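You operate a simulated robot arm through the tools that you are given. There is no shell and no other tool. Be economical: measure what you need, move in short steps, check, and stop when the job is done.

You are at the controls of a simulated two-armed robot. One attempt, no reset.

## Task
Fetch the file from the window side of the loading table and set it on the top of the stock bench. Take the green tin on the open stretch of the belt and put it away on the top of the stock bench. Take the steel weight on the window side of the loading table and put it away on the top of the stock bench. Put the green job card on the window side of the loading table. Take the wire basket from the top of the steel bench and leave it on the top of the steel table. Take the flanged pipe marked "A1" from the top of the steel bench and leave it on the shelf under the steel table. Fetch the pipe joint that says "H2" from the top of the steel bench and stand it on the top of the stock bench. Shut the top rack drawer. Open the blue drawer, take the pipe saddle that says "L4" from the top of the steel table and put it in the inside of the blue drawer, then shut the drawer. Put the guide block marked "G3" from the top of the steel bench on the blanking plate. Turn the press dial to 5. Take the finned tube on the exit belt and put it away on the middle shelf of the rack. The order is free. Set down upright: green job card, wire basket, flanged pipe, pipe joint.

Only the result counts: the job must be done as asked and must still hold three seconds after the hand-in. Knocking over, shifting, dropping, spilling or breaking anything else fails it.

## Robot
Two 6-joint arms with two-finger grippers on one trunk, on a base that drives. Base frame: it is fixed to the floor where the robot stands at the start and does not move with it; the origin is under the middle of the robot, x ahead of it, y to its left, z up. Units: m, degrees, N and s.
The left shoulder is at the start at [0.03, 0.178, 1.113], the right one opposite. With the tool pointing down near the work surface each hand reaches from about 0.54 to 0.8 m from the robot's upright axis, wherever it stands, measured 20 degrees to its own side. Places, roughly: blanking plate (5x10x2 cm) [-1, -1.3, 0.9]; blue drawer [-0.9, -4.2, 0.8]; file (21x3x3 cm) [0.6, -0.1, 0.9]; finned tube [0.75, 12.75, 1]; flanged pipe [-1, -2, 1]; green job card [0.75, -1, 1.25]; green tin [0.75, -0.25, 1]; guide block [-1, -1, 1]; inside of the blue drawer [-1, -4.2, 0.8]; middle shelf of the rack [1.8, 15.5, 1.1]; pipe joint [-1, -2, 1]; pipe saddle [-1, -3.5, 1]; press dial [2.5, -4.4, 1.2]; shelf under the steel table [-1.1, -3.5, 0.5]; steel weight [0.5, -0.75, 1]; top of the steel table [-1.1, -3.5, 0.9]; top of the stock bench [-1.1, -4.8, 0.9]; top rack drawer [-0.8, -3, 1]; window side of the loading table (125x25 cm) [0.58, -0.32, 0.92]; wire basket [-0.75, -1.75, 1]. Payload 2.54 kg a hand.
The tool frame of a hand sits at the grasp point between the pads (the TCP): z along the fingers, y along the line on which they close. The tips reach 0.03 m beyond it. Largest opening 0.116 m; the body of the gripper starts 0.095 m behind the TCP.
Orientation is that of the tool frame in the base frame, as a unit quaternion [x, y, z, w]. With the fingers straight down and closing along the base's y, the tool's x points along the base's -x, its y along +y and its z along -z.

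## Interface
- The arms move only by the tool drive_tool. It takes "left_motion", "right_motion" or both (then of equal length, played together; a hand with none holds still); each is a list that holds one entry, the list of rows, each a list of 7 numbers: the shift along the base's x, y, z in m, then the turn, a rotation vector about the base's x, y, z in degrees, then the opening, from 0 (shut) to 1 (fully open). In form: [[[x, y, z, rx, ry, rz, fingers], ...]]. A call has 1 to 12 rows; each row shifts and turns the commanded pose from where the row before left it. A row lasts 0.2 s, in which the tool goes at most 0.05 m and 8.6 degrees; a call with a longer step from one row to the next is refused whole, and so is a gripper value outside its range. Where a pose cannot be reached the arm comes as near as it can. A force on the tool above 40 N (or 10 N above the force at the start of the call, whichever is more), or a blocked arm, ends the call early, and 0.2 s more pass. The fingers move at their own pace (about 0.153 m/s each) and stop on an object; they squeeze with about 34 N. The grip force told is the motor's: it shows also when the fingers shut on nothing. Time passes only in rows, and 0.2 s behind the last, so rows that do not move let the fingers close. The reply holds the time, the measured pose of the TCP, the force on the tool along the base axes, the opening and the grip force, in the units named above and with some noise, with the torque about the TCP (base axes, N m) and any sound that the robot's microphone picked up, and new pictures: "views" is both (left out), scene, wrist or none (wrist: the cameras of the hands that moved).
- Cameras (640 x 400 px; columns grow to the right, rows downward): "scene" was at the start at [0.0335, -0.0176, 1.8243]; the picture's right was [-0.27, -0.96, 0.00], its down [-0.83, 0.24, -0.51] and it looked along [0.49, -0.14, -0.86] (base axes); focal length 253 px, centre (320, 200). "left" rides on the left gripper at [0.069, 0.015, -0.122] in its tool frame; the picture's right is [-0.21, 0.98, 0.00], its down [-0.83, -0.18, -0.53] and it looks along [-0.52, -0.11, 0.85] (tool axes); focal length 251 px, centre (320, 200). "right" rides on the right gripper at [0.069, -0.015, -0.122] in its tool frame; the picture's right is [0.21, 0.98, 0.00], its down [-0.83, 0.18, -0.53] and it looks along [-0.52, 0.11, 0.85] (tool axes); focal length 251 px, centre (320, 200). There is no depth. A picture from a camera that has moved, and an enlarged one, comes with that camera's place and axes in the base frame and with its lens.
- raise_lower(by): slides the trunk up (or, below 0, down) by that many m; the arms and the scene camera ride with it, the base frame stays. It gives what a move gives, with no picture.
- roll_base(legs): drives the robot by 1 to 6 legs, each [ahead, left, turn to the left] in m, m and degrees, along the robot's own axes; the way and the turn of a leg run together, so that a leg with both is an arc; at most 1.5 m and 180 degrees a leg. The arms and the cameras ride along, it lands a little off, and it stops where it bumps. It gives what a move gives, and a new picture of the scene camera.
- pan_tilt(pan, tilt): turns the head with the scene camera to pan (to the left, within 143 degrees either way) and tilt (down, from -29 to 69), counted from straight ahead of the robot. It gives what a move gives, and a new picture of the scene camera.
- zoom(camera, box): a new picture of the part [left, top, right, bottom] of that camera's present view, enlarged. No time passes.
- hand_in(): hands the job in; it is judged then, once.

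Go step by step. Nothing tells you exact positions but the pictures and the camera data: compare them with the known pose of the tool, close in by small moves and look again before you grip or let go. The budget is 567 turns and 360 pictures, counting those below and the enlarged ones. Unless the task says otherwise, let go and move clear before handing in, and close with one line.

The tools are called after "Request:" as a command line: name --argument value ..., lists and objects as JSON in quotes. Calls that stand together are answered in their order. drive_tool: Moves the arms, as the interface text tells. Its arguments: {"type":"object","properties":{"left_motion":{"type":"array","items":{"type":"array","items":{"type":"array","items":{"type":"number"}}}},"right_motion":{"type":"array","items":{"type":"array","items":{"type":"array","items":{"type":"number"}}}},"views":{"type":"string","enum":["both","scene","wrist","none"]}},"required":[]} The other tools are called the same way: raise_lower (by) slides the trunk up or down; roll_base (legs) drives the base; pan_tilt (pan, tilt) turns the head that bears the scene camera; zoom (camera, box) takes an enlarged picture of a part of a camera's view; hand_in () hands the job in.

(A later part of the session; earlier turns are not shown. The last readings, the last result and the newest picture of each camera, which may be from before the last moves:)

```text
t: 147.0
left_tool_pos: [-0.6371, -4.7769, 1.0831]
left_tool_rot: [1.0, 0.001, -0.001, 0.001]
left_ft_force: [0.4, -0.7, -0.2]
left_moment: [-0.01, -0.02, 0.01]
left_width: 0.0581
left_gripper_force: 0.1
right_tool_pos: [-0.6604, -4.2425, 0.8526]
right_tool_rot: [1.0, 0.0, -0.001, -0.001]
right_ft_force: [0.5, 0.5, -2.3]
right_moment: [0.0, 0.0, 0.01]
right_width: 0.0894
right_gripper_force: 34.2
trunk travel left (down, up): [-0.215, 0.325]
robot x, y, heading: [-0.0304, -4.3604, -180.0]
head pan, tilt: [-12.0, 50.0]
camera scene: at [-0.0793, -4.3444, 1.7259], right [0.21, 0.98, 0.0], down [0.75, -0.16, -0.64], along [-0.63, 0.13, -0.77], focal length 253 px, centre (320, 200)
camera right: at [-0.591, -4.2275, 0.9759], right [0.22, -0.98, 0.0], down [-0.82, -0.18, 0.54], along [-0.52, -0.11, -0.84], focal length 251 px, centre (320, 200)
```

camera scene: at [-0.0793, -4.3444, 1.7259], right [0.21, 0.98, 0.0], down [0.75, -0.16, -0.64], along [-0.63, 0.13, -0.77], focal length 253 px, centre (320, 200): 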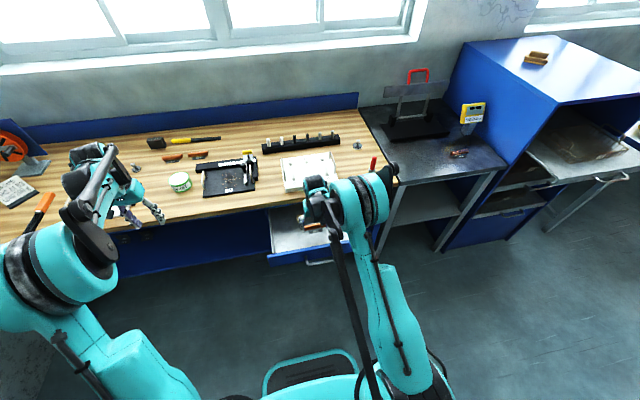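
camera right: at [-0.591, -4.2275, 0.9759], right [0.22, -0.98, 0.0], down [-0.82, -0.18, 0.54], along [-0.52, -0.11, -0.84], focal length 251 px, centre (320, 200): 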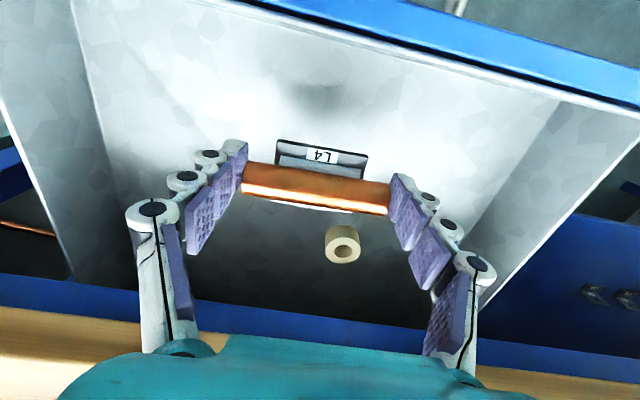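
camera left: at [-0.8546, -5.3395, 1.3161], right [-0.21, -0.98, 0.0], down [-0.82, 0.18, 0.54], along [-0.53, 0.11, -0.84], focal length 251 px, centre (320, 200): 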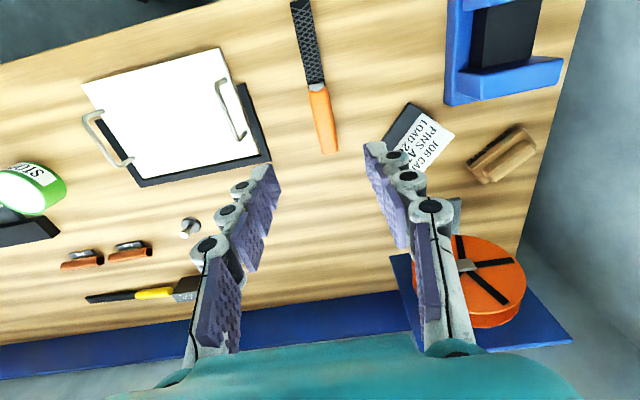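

Request:
drive_tool --right_motion '[[[0, 0, -0.02, 0, 0, 0, 0.4], [0, 0, -0.015, 0, 0, 0, 0.4], [0, 0, -0.006, 0, 0, 0, 0.4], [0, 0, -0.006, 0, 0, 0, 0.4], [0, 0, -0.006, 0, 0, 0, 0.4], [0, 0, -0.006, 0, 0, 0, 0.4], [0, 0, -0.006, 0, 0, 0, 0.4]]]' --views "wrist"

```text
t: 148.6
left_tool_pos: [-0.6339, -4.7758, 1.0852]
left_tool_rot: [1.0, 0.001, -0.002, 0.001]
left_ft_force: [-0.5, -0.5, 0.4]
left_moment: [0.01, 0.0, 0.02]
left_width: 0.0578
left_gripper_force: 0.0
right_tool_pos: [-0.6588, -4.2419, 0.7899]
right_tool_rot: [1.0, 0.001, -0.002, -0.002]
right_ft_force: [0.7, 2.2, 21.4]
right_moment: [0.01, 0.13, 0.31]
right_width: 0.0898
right_gripper_force: 34.3
trunk travel left (down, up): [-0.215, 0.325]
robot x, y, heading: [-0.0339, -4.3596, -179.9]
head pan, tilt: [-12.0, 50.0]
camera right: at [-0.589, -4.2274, 0.9132], right [0.22, -0.98, 0.0], down [-0.82, -0.18, 0.54], along [-0.53, -0.11, -0.84], focal length 251 px, centre (320, 200)
```

right: 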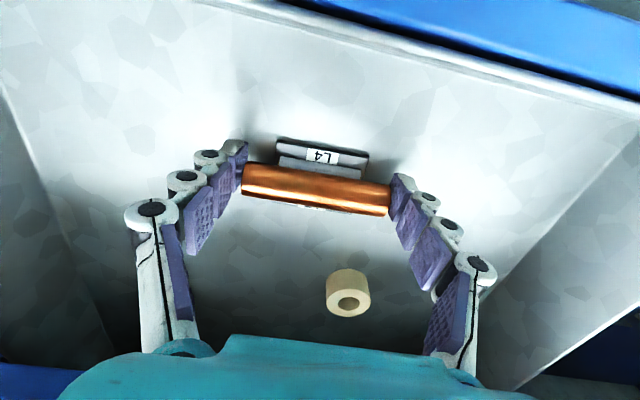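

Contact with the drawer floor. Releasing, lifting out.

Request:
drive_tool --right_motion '[[[0, 0, 0.001, 0, 0, 0, 0.95], [0, 0, 0, 0, 0, 0, 1], [0, 0, 0.045, 0, 0, 0, 1], [0, 0, 0.045, 0, 0, 0, 1], [0, 0, 0.045, 0, 0, 0, 1], [0, 0, 0.03, 0, 0, 0, 1]]]' --views "wrist"

```text
t: 150.0
left_tool_pos: [-0.6371, -4.7762, 1.0826]
left_tool_rot: [1.0, 0.0, -0.001, 0.001]
left_ft_force: [-1.1, -0.3, -0.4]
left_moment: [0.0, -0.02, 0.01]
left_width: 0.0579
left_gripper_force: 0.0
right_tool_pos: [-0.659, -4.2432, 0.9516]
right_tool_rot: [1.0, 0.001, -0.002, -0.001]
right_ft_force: [-0.4, -0.1, 0.8]
right_moment: [-0.02, 0.0, 0.0]
right_width: 0.1161
right_gripper_force: 0.1
trunk travel left (down, up): [-0.215, 0.325]
robot x, y, heading: [-0.0294, -4.3585, -179.9]
head pan, tilt: [-12.0, 50.0]
camera right: at [-0.5901, -4.2277, 1.0769], right [0.22, -0.98, 0.0], down [-0.82, -0.18, 0.54], along [-0.52, -0.11, -0.84], focal length 251 px, centre (320, 200)
```

right: 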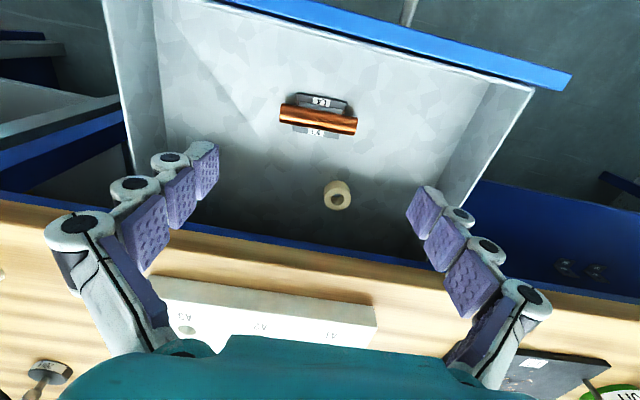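

Saddle sits in the drawer. Backing off and preparing closed fingers in front of the handle to push it shut.

Request:
roll_base --legs '[[-0.24, 0, 0]]'

Request:
drive_tool --right_motion '[[[0, -0.01, -0.045, 0, 0, 0, 0], [0, 0, -0.045, 0, 0, 0, 0], [0, 0, -0.04, 0, 0, 0, 0], [0, 0, -0.015, 0, 0, 0, 0], [0, 0, 0, 0, 0, 0, 0]]]' --views "both"

```text
t: 151.8
left_tool_pos: [-0.3962, -4.7747, 1.084]
left_tool_rot: [1.0, 0.001, -0.002, 0.002]
left_ft_force: [0.1, -0.2, 0.3]
left_moment: [0.02, 0.06, 0.02]
left_width: 0.0581
left_gripper_force: 0.0
right_tool_pos: [-0.417, -4.2422, 0.9537]
right_tool_rot: [1.0, -0.001, -0.002, -0.001]
right_ft_force: [0.0, -0.2, 1.0]
right_moment: [0.01, 0.03, -0.02]
right_width: 0.1162
right_gripper_force: 0.1
trunk travel left (down, up): [-0.215, 0.325]
robot x, y, heading: [0.2081, -4.3624, 180.0]
head pan, tilt: [-12.0, 50.0]
camera scene: at [0.1639, -4.3443, 1.7259], right [0.21, 0.98, 0.0], down [0.75, -0.16, -0.64], along [-0.63, 0.13, -0.77], focal length 253 px, centre (320, 200)
```

scene: 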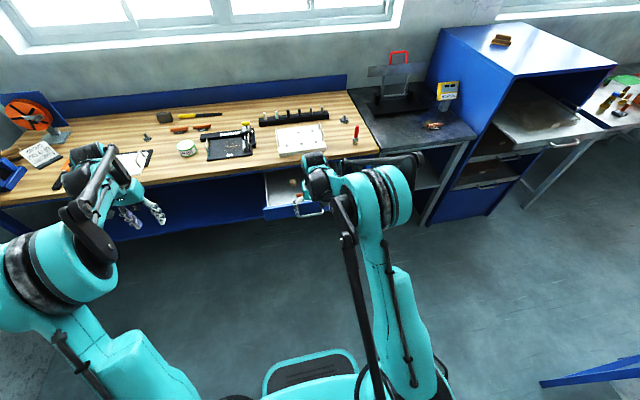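

```text
t: 153.0
left_tool_pos: [-0.3963, -4.7756, 1.0827]
left_tool_rot: [1.0, -0.001, -0.002, 0.002]
left_ft_force: [0.5, -0.4, -0.3]
left_moment: [0.06, 0.01, 0.01]
left_width: 0.0581
left_gripper_force: 0.0
right_tool_pos: [-0.4183, -4.2507, 0.8078]
right_tool_rot: [1.0, 0.001, -0.001, -0.001]
right_ft_force: [-0.2, -0.1, -0.3]
right_moment: [-0.02, 0.0, -0.03]
right_width: 0.0
right_gripper_force: 28.7
trunk travel left (down, up): [-0.215, 0.325]
robot x, y, heading: [0.2063, -4.3628, 180.1]
head pan, tilt: [-12.0, 50.0]
camera scene: at [0.1622, -4.3444, 1.7259], right [0.21, 0.98, 0.0], down [0.75, -0.16, -0.64], along [-0.63, 0.13, -0.77], focal length 253 px, centre (320, 200)
camera right: at [-0.3485, -4.2366, 0.9312], right [0.22, -0.98, 0.0], down [-0.82, -0.18, 0.54], along [-0.52, -0.11, -0.84], focal length 251 px, centre (320, 200)
```

scene: 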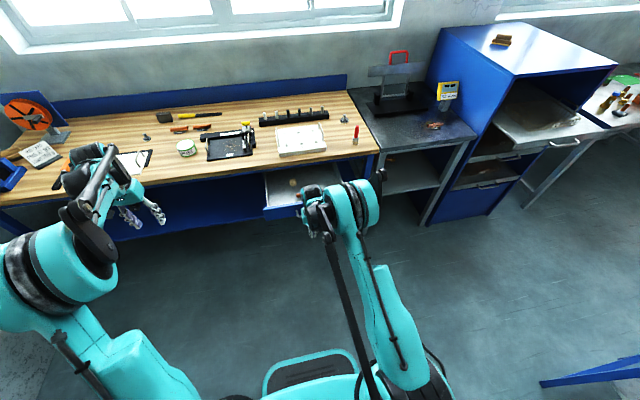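
right: 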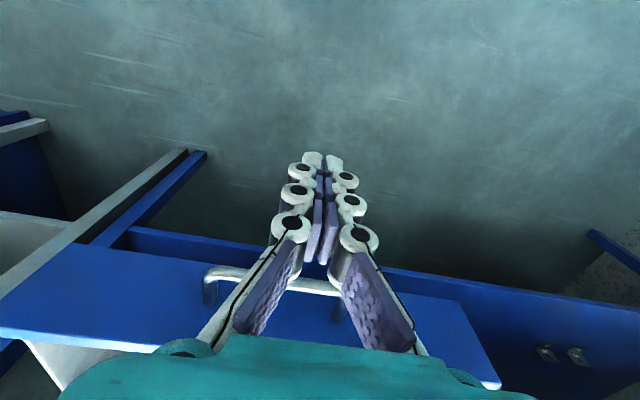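

Request:
drive_tool --right_motion '[[[0, 0, -0.01, 0, 0, 0, 0], [0, 0, 0, 0, 0, 0, 0]]]' --views "none"

Request:
roll_base --legs '[[0.15, 0, 0], [0.13, 0, 0]]'

```text
t: 153.6
left_tool_pos: [-0.3968, -4.7742, 1.0826]
left_tool_rot: [1.0, 0.0, -0.002, 0.001]
left_ft_force: [-0.5, 0.0, -0.6]
left_moment: [-0.01, 0.04, 0.04]
left_width: 0.0578
left_gripper_force: 0.0
right_tool_pos: [-0.4193, -4.2511, 0.7976]
right_tool_rot: [1.0, 0.001, -0.002, -0.001]
right_ft_force: [-0.9, -0.4, 0.2]
right_moment: [0.03, -0.04, -0.01]
right_width: 0.0
right_gripper_force: 28.5
trunk travel left (down, up): [-0.215, 0.325]
robot x, y, heading: [0.2067, -4.3602, 179.8]
head pan, tilt: [-12.0, 50.0]
```

```text
t: 155.8
left_tool_pos: [-0.6779, -4.775, 1.0825]
left_tool_rot: [1.0, 0.0, 0.0, 0.002]
left_ft_force: [-1.0, 0.1, 0.3]
left_moment: [0.01, -0.05, 0.01]
left_width: 0.0579
left_gripper_force: 0.1
right_tool_pos: [-0.6998, -4.2516, 0.7979]
right_tool_rot: [1.0, -0.001, -0.001, 0.0]
right_ft_force: [0.5, 0.1, -0.3]
right_moment: [-0.01, -0.06, -0.01]
right_width: 0.0
right_gripper_force: 28.2
trunk travel left (down, up): [-0.215, 0.325]
robot x, y, heading: [-0.0706, -4.3626, 179.9]
head pan, tilt: [-12.0, 50.0]
camera scene: at [-0.1201, -4.3443, 1.7258], right [0.21, 0.98, 0.0], down [0.75, -0.16, -0.64], along [-0.63, 0.13, -0.77], focal length 253 px, centre (320, 200)
```

scene: 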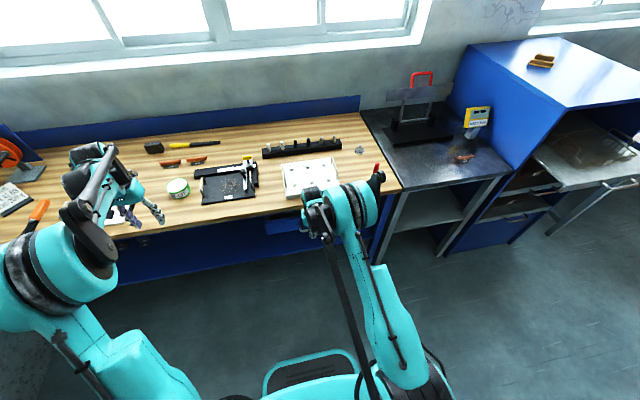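

Nearly shut. Pushing the rest gently with the arm.

Request:
drive_tool --right_motion '[[[-0.015, 0, 0, 0, 0, 0, 0], [-0.01, 0, 0, 0, 0, 0, 0], [-0.008, 0, 0, 0, 0, 0, 0], [-0.006, 0, 0, 0, 0, 0, 0], [-0.006, 0, 0, 0, 0, 0, 0], [-0.006, 0, 0, 0, 0, 0, 0]]]' --views "wrist"

```text
t: 157.0
left_tool_pos: [-0.6758, -4.7746, 1.0834]
left_tool_rot: [1.0, 0.0, -0.001, 0.001]
left_ft_force: [0.3, -1.0, -0.6]
left_moment: [0.02, -0.03, 0.01]
left_width: 0.0577
left_gripper_force: 0.1
right_tool_pos: [-0.733, -4.253, 0.7974]
right_tool_rot: [1.0, 0.002, 0.006, -0.002]
right_ft_force: [12.3, 1.0, 1.8]
right_moment: [0.03, -0.13, -0.03]
right_width: 0.0061
right_gripper_force: 28.4
trunk travel left (down, up): [-0.215, 0.325]
robot x, y, heading: [-0.0696, -4.3574, 180.3]
head pan, tilt: [-12.0, 50.0]
stopped in row 5 (right hand): the force on the tool passed its limit at 47 N (the readings are from after the stop); the commanded pose is now the measured one
camera right: at [-0.6663, -4.2369, 0.9223], right [0.22, -0.98, 0.0], down [-0.83, -0.18, 0.52], along [-0.51, -0.11, -0.85], focal length 251 px, centre (320, 200)
```

right: 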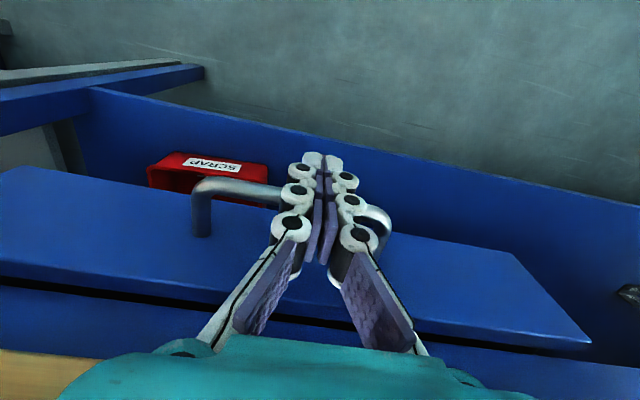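

Request:
drive_tool --right_motion '[[[-0.006, 0, 0, 0, 0, 0, 0], [-0.006, 0, 0, 0, 0, 0, 0], [-0.006, 0, 0, 0, 0, 0, 0]]]' --views "none"

Request:
drive_tool --right_motion '[[[0.04, 0, 0, 0, 0, 0, 0], [0.045, 0, 0, 0, 0, 0, 0], [0, 0, 0.04, 0, 0, 0, 0.5], [0, 0, 0.045, 0, 0, 0, 0.5], [0, 0, 0.045, 0, 0, 0, 0.5], [0, 0, 0.045, 0, 0, 0, 0.5]]]' --views "both"

```text
t: 157.4
left_tool_pos: [-0.6763, -4.7757, 1.0836]
left_tool_rot: [1.0, 0.0, -0.002, 0.002]
left_ft_force: [-0.7, 1.0, 0.8]
left_moment: [0.02, -0.04, 0.01]
left_width: 0.058
left_gripper_force: 0.0
right_tool_pos: [-0.7341, -4.2515, 0.7968]
right_tool_rot: [1.0, 0.0, 0.011, -0.002]
right_ft_force: [13.8, 1.4, 2.3]
right_moment: [-0.06, -0.17, -0.04]
right_width: 0.0059
right_gripper_force: 28.4
trunk travel left (down, up): [-0.215, 0.325]
robot x, y, heading: [-0.0702, -4.3611, 179.9]
head pan, tilt: [-12.0, 50.0]
stopped in row 2 (right hand): the force on the tool passed its limit at 49 N (the readings are from after the stop); the commanded pose is now the measured one
```

```text
t: 158.8
left_tool_pos: [-0.6757, -4.7745, 1.0831]
left_tool_rot: [1.0, 0.0, -0.001, 0.001]
left_ft_force: [0.1, 0.1, 0.4]
left_moment: [-0.03, 0.05, -0.01]
left_width: 0.0578
left_gripper_force: 0.0
right_tool_pos: [-0.6513, -4.2519, 0.9726]
right_tool_rot: [1.0, 0.001, 0.009, -0.001]
right_ft_force: [0.6, 0.2, 0.6]
right_moment: [-0.01, 0.0, 0.0]
right_width: 0.0581
right_gripper_force: 0.0
trunk travel left (down, up): [-0.215, 0.325]
robot x, y, heading: [-0.0701, -4.3628, 179.9]
head pan, tilt: [-12.0, 50.0]
camera scene: at [-0.1153, -4.3443, 1.7259], right [0.21, 0.98, 0.0], down [0.75, -0.16, -0.64], along [-0.63, 0.13, -0.77], focal length 253 px, centre (320, 200)
camera right: at [-0.5836, -4.2365, 1.0979], right [0.22, -0.98, 0.0], down [-0.84, -0.18, 0.52], along [-0.5, -0.11, -0.86], focal length 251 px, centre (320, 200)
```

scene: 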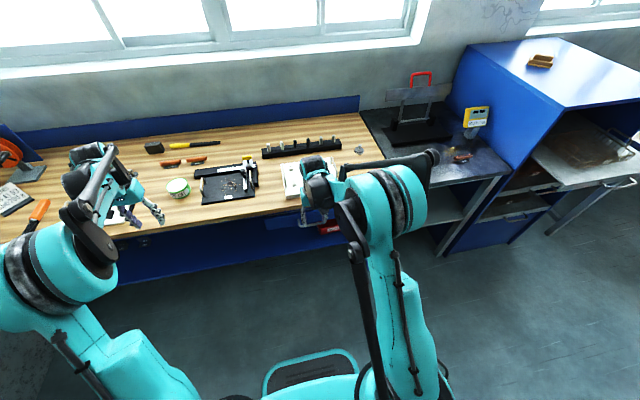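
right: 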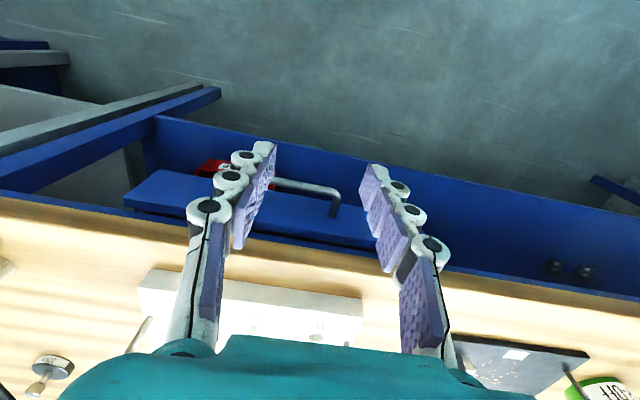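

The blue drawer is shut and rigid. Next the open top rack drawer: raise trunk, turn to face +y and approach it.

Request:
raise_lower --by 0.11

Request:
roll_base --legs '[[-0.05, 0, 0], [0, 0, -90]]'

Request:
pan_tilt --pan 25 --tilt 35

```text
t: 160.2
left_tool_pos: [-0.6771, -4.7752, 1.1927]
left_tool_rot: [1.0, 0.0, -0.001, 0.002]
left_ft_force: [-0.8, -0.2, -0.6]
left_moment: [-0.01, 0.02, 0.0]
left_width: 0.0579
left_gripper_force: 0.0
right_tool_pos: [-0.6512, -4.2518, 1.0818]
right_tool_rot: [1.0, 0.001, 0.01, -0.002]
right_ft_force: [0.5, 0.7, 0.4]
right_moment: [-0.01, -0.01, 0.02]
right_width: 0.0582
right_gripper_force: 0.0
trunk travel left (down, up): [-0.325, 0.215]
robot x, y, heading: [-0.0677, -4.3604, 179.9]
head pan, tilt: [-12.0, 50.0]
```

```text
t: 165.0
left_tool_pos: [-0.426, -3.7492, 1.1927]
left_tool_rot: [-0.703, 0.711, 0.002, 0.0]
left_ft_force: [-0.3, -0.5, 0.9]
left_moment: [0.0, -0.01, 0.01]
left_width: 0.0581
left_gripper_force: 0.0
right_tool_pos: [0.0967, -3.781, 1.0813]
right_tool_rot: [-0.703, 0.711, -0.007, -0.006]
right_ft_force: [-0.4, -0.5, -0.6]
right_moment: [-0.01, 0.0, 0.03]
right_width: 0.0581
right_gripper_force: 0.1
trunk travel left (down, up): [-0.325, 0.215]
robot x, y, heading: [-0.0207, -4.36, 89.4]
head pan, tilt: [-12.0, 50.0]
camera scene: at [-0.0047, -4.3148, 1.8359], right [0.98, -0.22, 0.0], down [-0.17, -0.75, -0.64], along [0.14, 0.63, -0.77], focal length 253 px, centre (320, 200)
```

scene: 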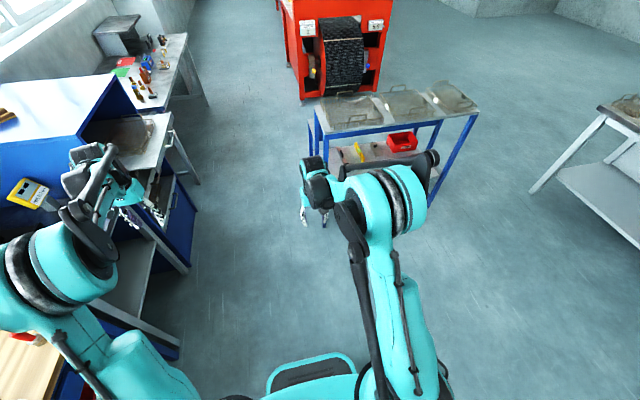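

```text
t: 166.0
left_tool_pos: [-0.425, -3.7496, 1.1931]
left_tool_rot: [-0.703, 0.711, 0.003, 0.0]
left_ft_force: [0.6, -0.7, 0.6]
left_moment: [0.02, -0.04, 0.01]
left_width: 0.058
left_gripper_force: 0.0
right_tool_pos: [0.0967, -3.7808, 1.0824]
right_tool_rot: [-0.703, 0.711, -0.009, -0.006]
right_ft_force: [0.0, -0.4, -0.5]
right_moment: [0.03, -0.02, -0.01]
right_width: 0.0583
right_gripper_force: 0.0
trunk travel left (down, up): [-0.325, 0.215]
robot x, y, heading: [-0.0178, -4.3641, 89.5]
head pan, tilt: [25.0, 35.0]
camera scene: at [-0.0579, -4.3096, 1.8576], right [0.91, 0.41, 0.0], down [0.24, -0.52, -0.82], along [-0.34, 0.75, -0.57], focal length 253 px, centre (320, 200)
```

scene: 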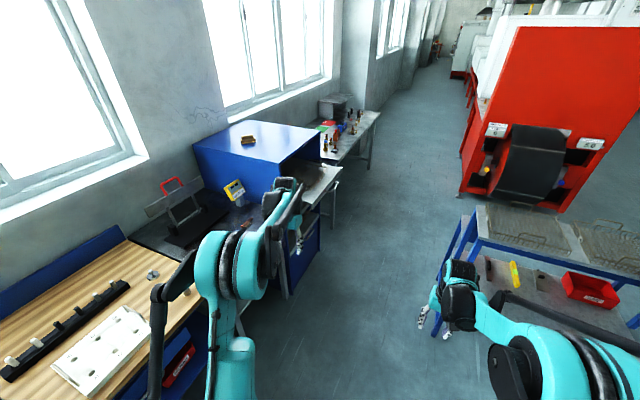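

Tray front is around x = -0.6, y -3.27…-2.72. Bringing the left hand in, then moving the base beside it.

Request:
drive_tool --left_motion '[[[0.045, 0, 0, 0, 0, 0, 0], [0.045, 0, 0, 0, 0, 0, 0], [0.045, 0, 0, 0, 0, 0, 0], [0.045, 0, 0, 0, 0, 0, 0], [0.045, 0, 0, 0, 0, 0, 0], [0.045, 0, 0, 0, 0, 0, 0]]]' --right_motion '[[[0.03, 0, 0.01, 0, 0, 0, 1], [0.03, 0, 0.01, 0, 0, 0, 1], [0.03, 0, 0.01, 0, 0, 0, 1], [0.02, 0, 0.02, 0, 0, 0, 1], [0.0, 0, 0.02, 0, 0, 0, 1], [0.0, 0, 0.02, 0, 0, 0, 1]]]' --views "none"

Request:
roll_base --legs '[[0, 0.3, 0.5], [0.66, 0, 0]]'

Request:
pan_tilt --pan 25 --tilt 50

```text
t: 167.4
left_tool_pos: [-0.1528, -3.7505, 1.1944]
left_tool_rot: [-0.703, 0.711, 0.002, -0.001]
left_ft_force: [0.6, -0.8, -0.9]
left_moment: [0.0, 0.02, -0.03]
left_width: 0.0001
left_gripper_force: 28.7
right_tool_pos: [0.2094, -3.781, 1.1712]
right_tool_rot: [-0.703, 0.711, -0.007, -0.006]
right_ft_force: [0.7, -1.4, 0.4]
right_moment: [-0.01, 0.07, 0.03]
right_width: 0.1159
right_gripper_force: 0.0
trunk travel left (down, up): [-0.325, 0.215]
robot x, y, heading: [-0.0196, -4.3591, 89.4]
head pan, tilt: [25.0, 35.0]
```

```text
t: 172.7
left_tool_pos: [-0.4654, -3.0924, 1.1934]
left_tool_rot: [0.707, -0.707, -0.002, 0.0]
left_ft_force: [-0.4, -0.5, 0.7]
left_moment: [-0.01, 0.02, -0.01]
left_width: 0.0
left_gripper_force: 28.5
right_tool_pos: [-0.1025, -3.1173, 1.173]
right_tool_rot: [0.708, -0.706, 0.009, 0.007]
right_ft_force: [0.4, 0.4, 0.1]
right_moment: [-0.01, -0.06, -0.03]
right_width: 0.1161
right_gripper_force: 0.1
trunk travel left (down, up): [-0.325, 0.215]
robot x, y, heading: [-0.3209, -3.7041, 90.1]
head pan, tilt: [25.0, 35.0]
camera scene: at [-0.36, -3.6503, 1.8576], right [0.91, 0.42, 0.0], down [0.24, -0.52, -0.82], along [-0.35, 0.74, -0.57], focal length 253 px, centre (320, 200)
```

scene: 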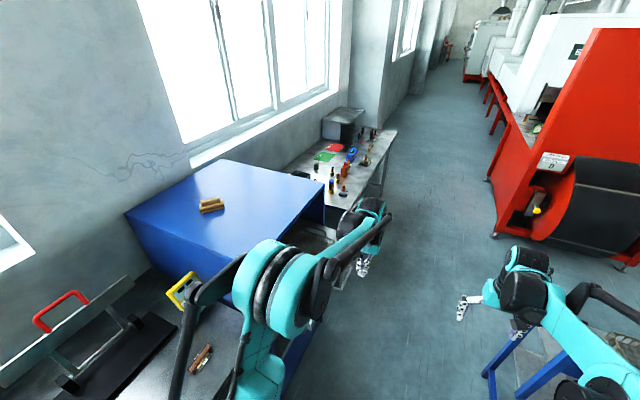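

```text
t: 173.5
left_tool_pos: [-0.4657, -3.0919, 1.1937]
left_tool_rot: [0.708, -0.706, -0.002, 0.0]
left_ft_force: [-0.4, 0.3, 0.9]
left_moment: [0.01, 0.0, -0.03]
left_width: 0.0003
left_gripper_force: 28.4
right_tool_pos: [-0.1038, -3.1178, 1.1709]
right_tool_rot: [0.708, -0.706, 0.008, 0.005]
right_ft_force: [-0.3, 0.4, 0.1]
right_moment: [0.02, 0.0, 0.03]
right_width: 0.1159
right_gripper_force: 0.0
trunk travel left (down, up): [-0.325, 0.215]
robot x, y, heading: [-0.3193, -3.7015, 89.9]
head pan, tilt: [25.0, 50.0]
camera scene: at [-0.3554, -3.661, 1.8359], right [0.91, 0.42, 0.0], down [0.32, -0.69, -0.64], along [-0.27, 0.58, -0.77], focal length 253 px, centre (320, 200)
```

scene: 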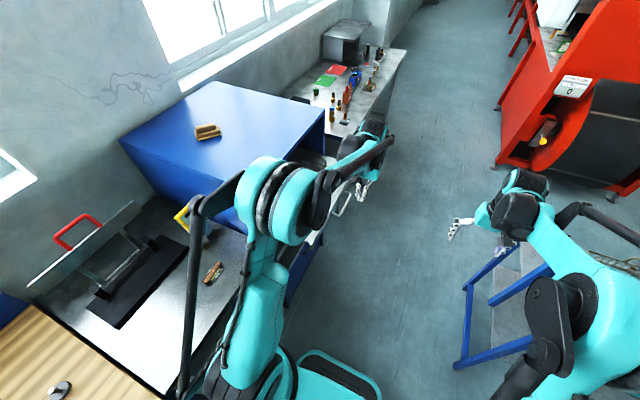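

Request:
drive_tool --left_motion '[[[0.0, 0.02, -0.01, 0, 0, 0, 0]]]' --views "wrist"

Request:
zoom --camera "scene" --box '[280, 110, 420, 260]'

```text
t: 173.9
left_tool_pos: [-0.4664, -3.071, 1.1833]
left_tool_rot: [0.708, -0.706, -0.001, 0.001]
left_ft_force: [-0.3, 0.3, -0.4]
left_moment: [-0.01, 0.03, -0.01]
left_width: 0.0
left_gripper_force: 28.5
right_tool_pos: [-0.1028, -3.1169, 1.1709]
right_tool_rot: [0.708, -0.706, 0.008, 0.007]
right_ft_force: [-0.6, 0.5, -0.7]
right_moment: [-0.05, 0.02, 0.02]
right_width: 0.1161
right_gripper_force: 0.0
trunk travel left (down, up): [-0.325, 0.215]
robot x, y, heading: [-0.3174, -3.7013, 90.2]
head pan, tilt: [25.0, 50.0]
camera left: at [-0.4802, -3.1399, 1.3041], right [-0.98, 0.21, 0.0], down [0.18, 0.83, 0.53], along [0.11, 0.52, -0.84], focal length 251 px, centre (320, 200)
```

left: 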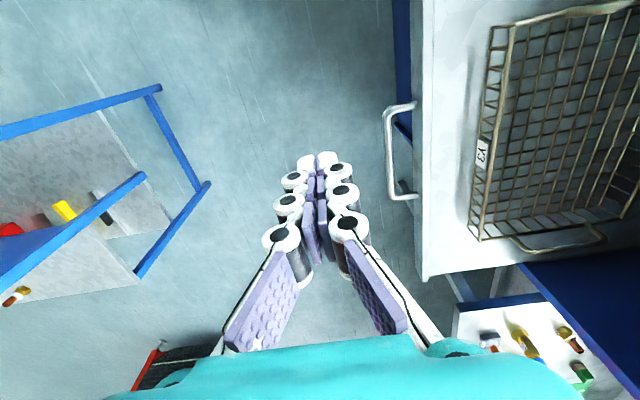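

```text
2.67 times, centred on (350, 185) of scene
camera zoom: at [-0.3555, -3.6579, 1.8358], right [0.91, 0.42, 0.0], down [0.32, -0.69, -0.64], along [-0.27, 0.58, -0.77], focal length 674 px, centre (240, 240)
```

zoom: 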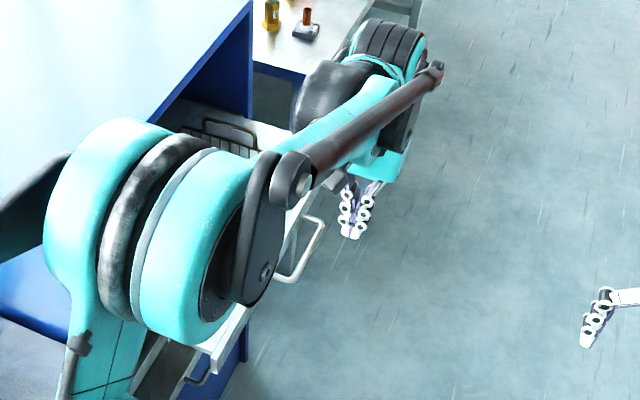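

Drawer handle is at about (-0.545, -3.0, 0.99). I turn and tilt the left hand so closed fingertips lead, moving the base slightly nearer.

Request:
drive_tool --left_motion '[[[0, 0, 0, 0, 0, 7.5, 0], [0, 0, 0, 0, 0, 7.5, 0], [0, 0, 0, 0, 0, 7.5, 0], [0, 0, 0, 0, 0, 7.5, 0], [0, 0, 0, 0, 0, 7.5, 0], [0, 0, 0, 0, 0, 7.5, 0], [0, 0, 0, 0, 0, 7.5, 0], [0, 0, 0, 0, 0, 7.5, 0], [0, 0, 0, 0, 0, 7.5, 0], [0, 0, 0, 0, 0, 7.5, 0], [0, 0, 0, 0, 0, 7.5, 0], [0, 0, 0, 0, 0, 7.5, 0]]]' --views "none"

Request:
roll_base --legs '[[0.07, 0, 0]]'

Request:
drive_tool --left_motion '[[[0, 0, -0.03, 0, 7.5, 0, 0], [0, 0, -0.04, 0, 7.5, 0, 0], [0, 0, -0.04, 0, 7.5, 0, 0], [0, 0, -0.04, 0, 7.5, 0, 0], [0, 0, -0.02, 0, 0, 0, 0]]]' --views "both"

```text
t: 176.5
left_tool_pos: [-0.4653, -3.0721, 1.1832]
left_tool_rot: [1.0, 0.002, -0.001, 0.002]
left_ft_force: [0.6, 0.3, -0.4]
left_moment: [0.0, 0.01, -0.02]
left_width: 0.0001
left_gripper_force: 28.6
right_tool_pos: [-0.1015, -3.1187, 1.1708]
right_tool_rot: [0.708, -0.706, 0.009, 0.006]
right_ft_force: [-0.5, 0.6, -0.5]
right_moment: [0.01, -0.04, 0.01]
right_width: 0.1161
right_gripper_force: 0.0
trunk travel left (down, up): [-0.325, 0.215]
robot x, y, heading: [-0.3174, -3.7036, 89.9]
head pan, tilt: [25.0, 50.0]
```

```text
t: 177.5
left_tool_pos: [-0.4654, -3.0019, 1.1829]
left_tool_rot: [1.0, 0.0, -0.002, 0.003]
left_ft_force: [-0.7, 0.9, -0.3]
left_moment: [-0.04, 0.02, 0.0]
left_width: 0.0
left_gripper_force: 29.0
right_tool_pos: [-0.1017, -3.0483, 1.1712]
right_tool_rot: [0.709, -0.705, 0.008, 0.007]
right_ft_force: [-0.3, 0.2, -0.5]
right_moment: [-0.09, -0.05, 0.0]
right_width: 0.1159
right_gripper_force: 0.0
trunk travel left (down, up): [-0.325, 0.215]
robot x, y, heading: [-0.32, -3.6312, 90.1]
head pan, tilt: [25.0, 50.0]
camera scene: at [-0.3554, -3.5891, 1.8358], right [0.91, 0.42, 0.0], down [0.32, -0.69, -0.64], along [-0.27, 0.58, -0.77], focal length 253 px, centre (320, 200)
```

scene: 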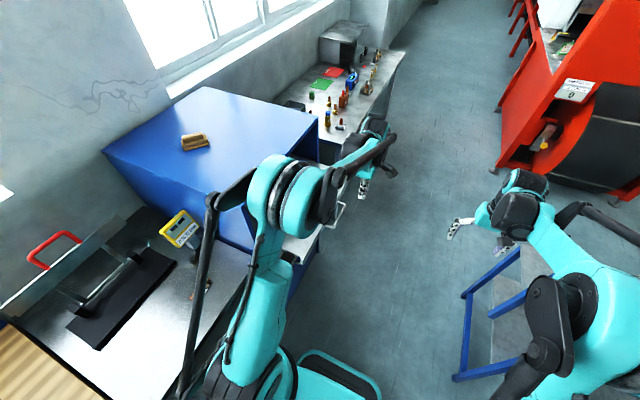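

```text
t: 178.7
left_tool_pos: [-0.4663, -3.0031, 1.0135]
left_tool_rot: [0.965, 0.001, -0.262, 0.001]
left_ft_force: [0.1, 0.3, 0.4]
left_moment: [0.03, -0.01, -0.03]
left_width: 0.0
left_gripper_force: 28.4
right_tool_pos: [-0.1024, -3.0498, 1.1727]
right_tool_rot: [0.708, -0.706, 0.008, 0.005]
right_ft_force: [-0.5, 0.0, 0.6]
right_moment: [0.0, -0.02, -0.02]
right_width: 0.1159
right_gripper_force: 0.0
trunk travel left (down, up): [-0.325, 0.215]
robot x, y, heading: [-0.3239, -3.6342, 90.1]
head pan, tilt: [25.0, 50.0]
camera scene: at [-0.3562, -3.5914, 1.8359], right [0.91, 0.42, 0.0], down [0.32, -0.69, -0.64], along [-0.27, 0.58, -0.77], focal length 253 px, centre (320, 200)
camera left: at [-0.3452, -3.018, 1.0838], right [-0.18, -0.98, 0.11], down [-0.45, 0.18, 0.88], along [-0.88, 0.11, -0.47], focal length 251 px, centre (320, 200)
```

scene: 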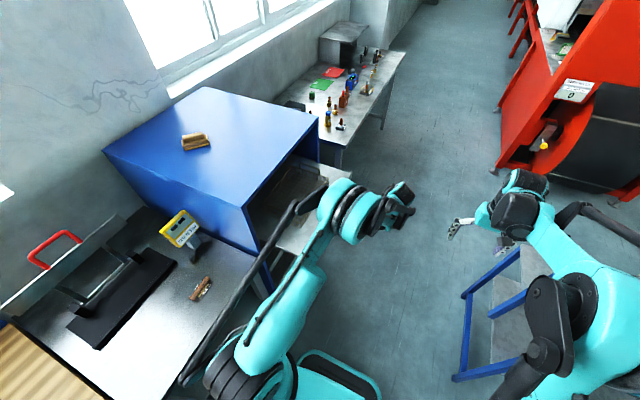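
left: 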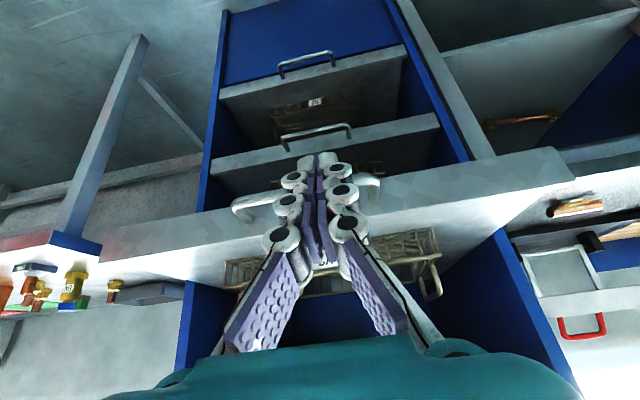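

Handle centred behind the fingertips. Lowering a bit and pushing slowly.

Request:
drive_tool --left_motion '[[[-0.02, 0, -0.02, 0, 0, 0, 0], [-0.02, 0, 0, 0, 0, 0, 0], [-0.02, 0, 0, 0, 0, 0, 0], [-0.02, 0, 0, 0, 0, 0, 0], [-0.02, 0, 0, 0, 0, 0, 0], [-0.02, 0, 0, 0, 0, 0, 0], [-0.02, 0, 0, 0, 0, 0, 0]]]' --views "both"

```text
t: 180.3
left_tool_pos: [-0.6066, -3.0025, 0.9918]
left_tool_rot: [0.966, 0.001, -0.26, 0.001]
left_ft_force: [-0.3, 0.2, -1.3]
left_moment: [-0.01, 0.01, -0.04]
left_width: 0.0
left_gripper_force: 28.4
right_tool_pos: [-0.1036, -3.0488, 1.1716]
right_tool_rot: [0.708, -0.706, 0.009, 0.006]
right_ft_force: [0.6, -0.7, 0.3]
right_moment: [0.01, -0.01, 0.01]
right_width: 0.1161
right_gripper_force: 0.1
trunk travel left (down, up): [-0.325, 0.215]
robot x, y, heading: [-0.3209, -3.631, 90.0]
head pan, tilt: [25.0, 50.0]
camera scene: at [-0.3565, -3.591, 1.8358], right [0.91, 0.42, 0.0], down [0.32, -0.69, -0.64], along [-0.27, 0.58, -0.77], focal length 253 px, centre (320, 200)
camera left: at [-0.4851, -3.0174, 1.0632], right [-0.18, -0.98, 0.11], down [-0.45, 0.18, 0.88], along [-0.88, 0.11, -0.47], focal length 251 px, centre (320, 200)
```

scene: 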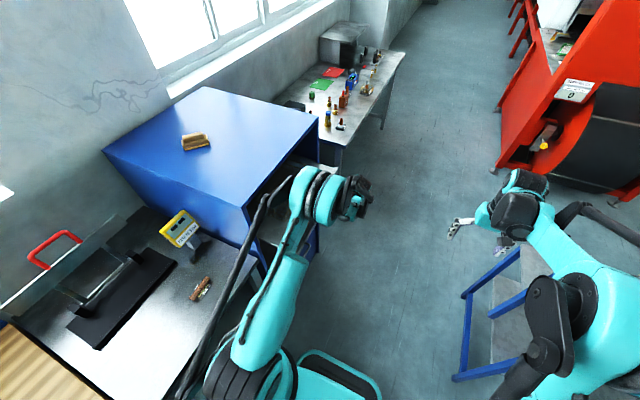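
left: 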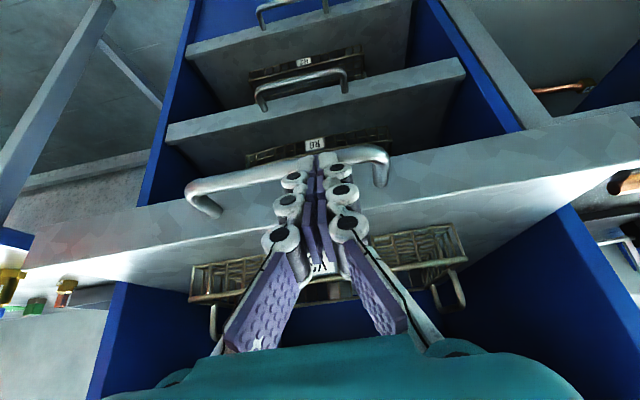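

Request:
drive_tool --left_motion '[[[-0.02, 0, 0, 0, 0, 0, 0], [-0.02, 0, 0, 0, 0, 0, 0], [-0.02, 0, 0, 0, 0, 0, 0], [-0.02, 0, 0, 0, 0, 0, 0]]]' --views "both"

```text
t: 181.3
left_tool_pos: [-0.6862, -3.0029, 0.9932]
left_tool_rot: [0.966, 0.001, -0.26, 0.002]
left_ft_force: [0.0, 0.1, -0.1]
left_moment: [0.01, 0.0, -0.02]
left_width: 0.0
left_gripper_force: 28.5
right_tool_pos: [-0.1035, -3.0487, 1.172]
right_tool_rot: [0.707, -0.707, 0.009, 0.006]
right_ft_force: [0.1, 0.3, -0.1]
right_moment: [-0.02, -0.06, 0.01]
right_width: 0.1162
right_gripper_force: 0.1
trunk travel left (down, up): [-0.325, 0.215]
robot x, y, heading: [-0.3217, -3.631, 90.1]
head pan, tilt: [25.0, 50.0]
camera scene: at [-0.3567, -3.5912, 1.8358], right [0.91, 0.42, 0.0], down [0.32, -0.69, -0.64], along [-0.27, 0.58, -0.77], focal length 253 px, centre (320, 200)
camera left: at [-0.565, -3.0179, 1.0635], right [-0.18, -0.98, 0.11], down [-0.45, 0.18, 0.88], along [-0.88, 0.11, -0.47], focal length 251 px, centre (320, 200)
```

scene: 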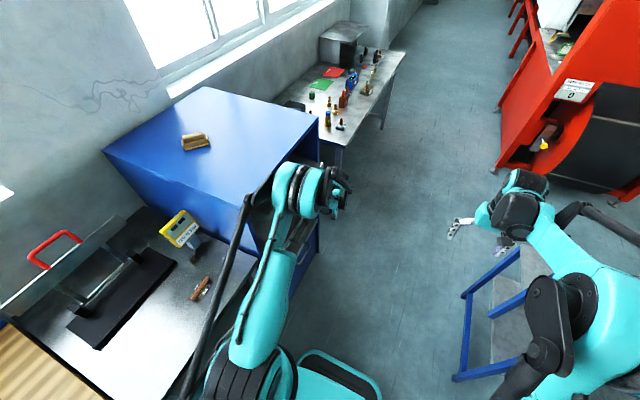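
left: 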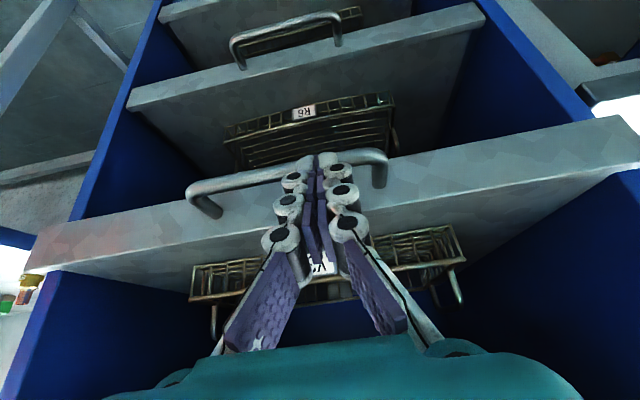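

Request:
drive_tool --left_motion '[[[-0.02, 0, 0, 0, 0, 0, 0], [-0.02, 0, 0, 0, 0, 0, 0], [-0.02, 0, 0, 0, 0, 0, 0], [-0.015, 0, 0, 0, 0, 0, 0]]]' --views "both"

```text
t: 182.3
left_tool_pos: [-0.7574, -3.001, 0.9936]
left_tool_rot: [0.965, 0.001, -0.261, 0.001]
left_ft_force: [12.1, -1.2, -7.3]
left_moment: [-0.01, -0.42, 0.03]
left_width: 0.0058
left_gripper_force: 28.7
right_tool_pos: [-0.0988, -3.0487, 1.1707]
right_tool_rot: [0.708, -0.706, 0.007, 0.007]
right_ft_force: [0.8, -0.1, 0.0]
right_moment: [0.02, 0.09, 0.0]
right_width: 0.1159
right_gripper_force: 0.0
trunk travel left (down, up): [-0.325, 0.215]
robot x, y, heading: [-0.3207, -3.6313, 90.0]
head pan, tilt: [25.0, 50.0]
camera scene: at [-0.3515, -3.5916, 1.8357], right [0.91, 0.42, 0.0], down [0.32, -0.69, -0.64], along [-0.27, 0.58, -0.77], focal length 253 px, centre (320, 200)
camera left: at [-0.6359, -3.0177, 1.0641], right [-0.18, -0.98, 0.11], down [-0.45, 0.18, 0.88], along [-0.88, 0.11, -0.47], focal length 251 px, centre (320, 200)
```

scene: 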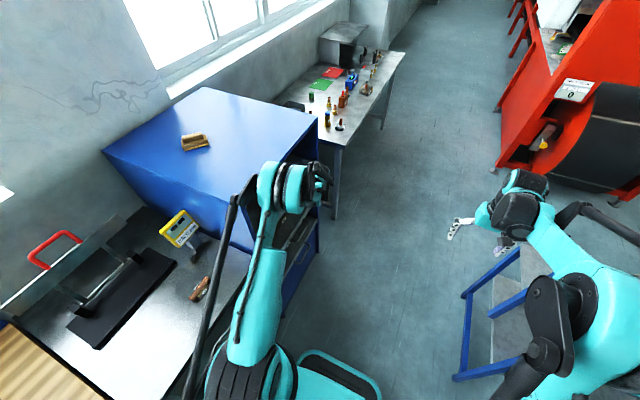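
left: 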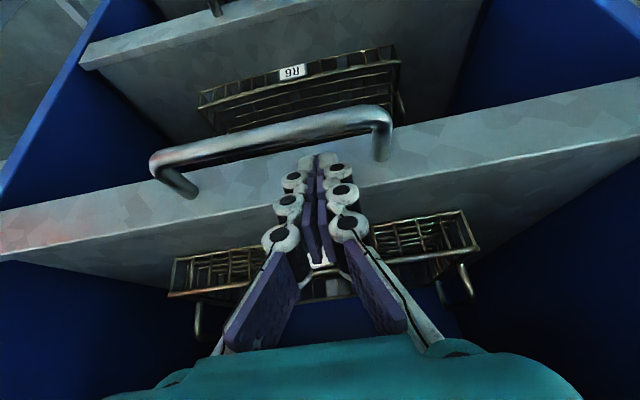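

Request:
drive_tool --left_motion '[[[-0.008, 0, 0, 0, 0, 0, 0], [-0.008, 0, 0, 0, 0, 0, 0], [-0.008, 0, 0, 0, 0, 0, 0], [-0.008, 0, 0, 0, 0, 0, 0]]]' --views "wrist"

```text
t: 182.7
left_tool_pos: [-0.7572, -3.0019, 0.9935]
left_tool_rot: [0.967, -0.003, -0.256, 0.0]
left_ft_force: [15.5, -2.5, 4.5]
left_moment: [-0.01, -0.17, 0.07]
left_width: 0.0062
left_gripper_force: 28.9
right_tool_pos: [-0.1, -3.0502, 1.1722]
right_tool_rot: [0.708, -0.706, 0.007, 0.006]
right_ft_force: [-0.1, -0.5, 0.4]
right_moment: [0.0, -0.08, 0.0]
right_width: 0.1159
right_gripper_force: 0.1
trunk travel left (down, up): [-0.325, 0.215]
robot x, y, heading: [-0.3235, -3.6313, 90.0]
head pan, tilt: [25.0, 50.0]
stopped in row 1 (left hand): the force on the tool passed its limit at 46 N (the readings are from after the stop); the commanded pose is now the measured one
camera left: at [-0.6369, -3.0178, 1.0649], right [-0.19, -0.98, 0.11], down [-0.45, 0.19, 0.87], along [-0.87, 0.12, -0.48], focal length 251 px, centre (320, 200)
```

left: 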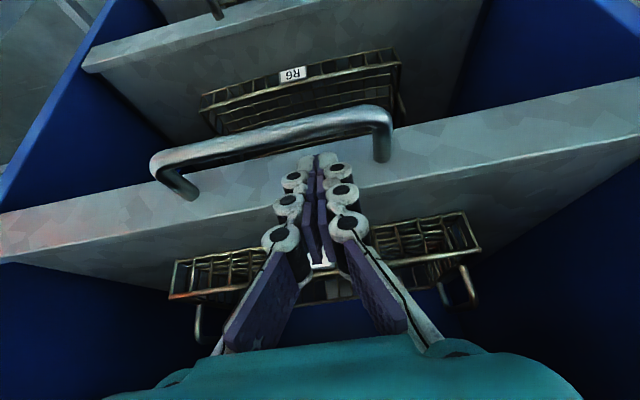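

The drawer is rigid at its stop now. Withdrawing along the finger axis and checking.

Request:
drive_tool --left_motion '[[[0.02, 0, 0.035, 0, 0, 0, 0], [0.02, 0, 0.035, 0, 0, 0, 0], [0.045, 0, 0.01, 0, 0, 0, 0], [0.045, 0, 0, 0, 0, 0, 0], [0.045, 0, 0, 0, 0, 0, 0], [0.045, 0, 0, 0, 0, 0, 0]]]' --views "wrist"

```text
t: 184.1
left_tool_pos: [-0.5375, -3.0017, 1.0741]
left_tool_rot: [0.966, -0.001, -0.258, 0.002]
left_ft_force: [0.6, 0.1, -0.3]
left_moment: [-0.02, 0.0, -0.04]
left_width: 0.0
left_gripper_force: 29.2
right_tool_pos: [-0.1014, -3.0489, 1.1719]
right_tool_rot: [0.708, -0.706, 0.007, 0.006]
right_ft_force: [0.6, 0.2, -0.3]
right_moment: [0.01, 0.04, -0.03]
right_width: 0.1162
right_gripper_force: 0.1
trunk travel left (down, up): [-0.325, 0.215]
robot x, y, heading: [-0.3195, -3.632, 89.9]
head pan, tilt: [25.0, 50.0]
camera left: at [-0.4177, -3.0176, 1.1448], right [-0.19, -0.98, 0.11], down [-0.45, 0.18, 0.87], along [-0.87, 0.11, -0.47], focal length 251 px, centre (320, 200)
```

left: 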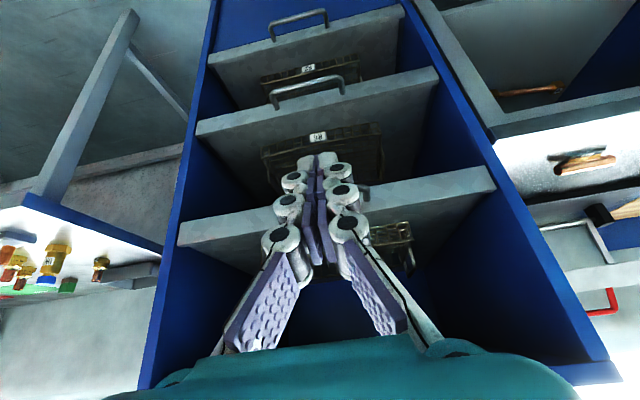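

The top drawer front is flush with the others. Resetting the left hand, then on to the steel bench.

Request:
drive_tool --left_motion '[[[0.03, 0, 0.03, 0, -7.5, 0, 0.5], [0.03, 0, 0.03, 0, -7.5, 0, 1], [0.03, 0, 0.03, 0, -7.5, 0, 1], [0.01, 0, 0.02, 0, -7.5, -7.5, 1], [0, 0, 0.01, 0, 0, -7.5, 1], [0, 0, 0, 0, 0, -7.5, 1], [0, 0, 0, 0, 0, -7.5, 1], [0, 0, 0, 0, 0, -7.5, 1], [0, 0, 0, 0, 0, -7.5, 1], [0, 0, 0, 0, 0, -7.5, 1], [0, 0, 0, 0, 0, -7.5, 1], [0, 0, 0, 0, 0, -7.5, 1]]]' --views "none"

Request:
drive_tool --left_motion '[[[0, 0, 0.0, 0, 0, -7.5, 1], [0, 0, 0.0, 0, 0, -7.5, 1], [0, 0, 0.0, 0, 0, -7.5, 1]]]' --views "none"

Request:
roll_base --legs '[[0.9, 0, 0], [0.9, 0, 0]]'

Request:
pan_tilt --pan 65 --tilt 40

```text
refused: row 4 steps farther than a row can; nothing moved
```

```text
t: 184.9
left_tool_pos: [-0.5403, -3.0019, 1.0723]
left_tool_rot: [0.947, -0.191, -0.252, -0.049]
left_ft_force: [-0.4, -0.2, -0.2]
left_moment: [0.02, -0.01, -0.01]
left_width: 0.1158
left_gripper_force: 0.0
right_tool_pos: [-0.1012, -3.0501, 1.1721]
right_tool_rot: [0.708, -0.706, 0.008, 0.005]
right_ft_force: [-0.1, 0.4, -0.3]
right_moment: [0.0, 0.01, 0.07]
right_width: 0.116
right_gripper_force: 0.0
trunk travel left (down, up): [-0.325, 0.215]
robot x, y, heading: [-0.3217, -3.6323, 90.0]
head pan, tilt: [25.0, 50.0]
```

```text
t: 194.0
left_tool_pos: [-0.5395, -1.193, 1.0723]
left_tool_rot: [0.948, -0.189, -0.251, -0.049]
left_ft_force: [0.6, 1.1, 0.2]
left_moment: [-0.01, -0.01, -0.01]
left_width: 0.1158
left_gripper_force: 0.1
right_tool_pos: [-0.1011, -1.2401, 1.1716]
right_tool_rot: [0.709, -0.705, 0.009, 0.006]
right_ft_force: [0.5, -0.1, -0.2]
right_moment: [0.0, -0.03, -0.01]
right_width: 0.1161
right_gripper_force: 0.0
trunk travel left (down, up): [-0.325, 0.215]
robot x, y, heading: [-0.3189, -1.8249, 89.9]
head pan, tilt: [25.0, 50.0]
camera scene: at [-0.3531, -1.7825, 1.8359], right [0.91, 0.42, 0.0], down [0.33, -0.69, -0.64], along [-0.27, 0.58, -0.77], focal length 253 px, centre (320, 200)
```

scene: 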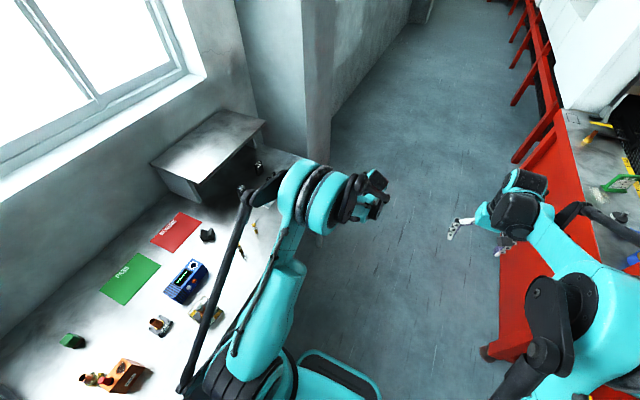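

```text
t: 195.1
left_tool_pos: [-0.5408, -1.1935, 1.0735]
left_tool_rot: [0.948, -0.189, -0.252, -0.049]
left_ft_force: [-0.2, 0.7, 0.3]
left_moment: [0.01, 0.02, 0.03]
left_width: 0.1162
left_gripper_force: 0.1
right_tool_pos: [-0.1001, -1.2395, 1.1721]
right_tool_rot: [0.709, -0.705, 0.008, 0.006]
right_ft_force: [0.0, 0.9, -0.1]
right_moment: [-0.01, -0.02, -0.01]
right_width: 0.116
right_gripper_force: 0.0
trunk travel left (down, up): [-0.325, 0.215]
robot x, y, heading: [-0.3177, -1.8239, 90.3]
head pan, tilt: [65.0, 40.0]
camera scene: at [-0.3975, -1.8166, 1.85], right [0.42, 0.91, 0.0], down [0.58, -0.27, -0.77], along [-0.69, 0.32, -0.64], focal length 253 px, centre (320, 200)
```

scene: 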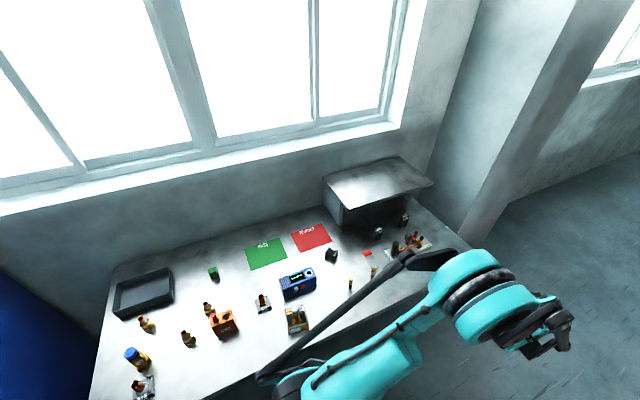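

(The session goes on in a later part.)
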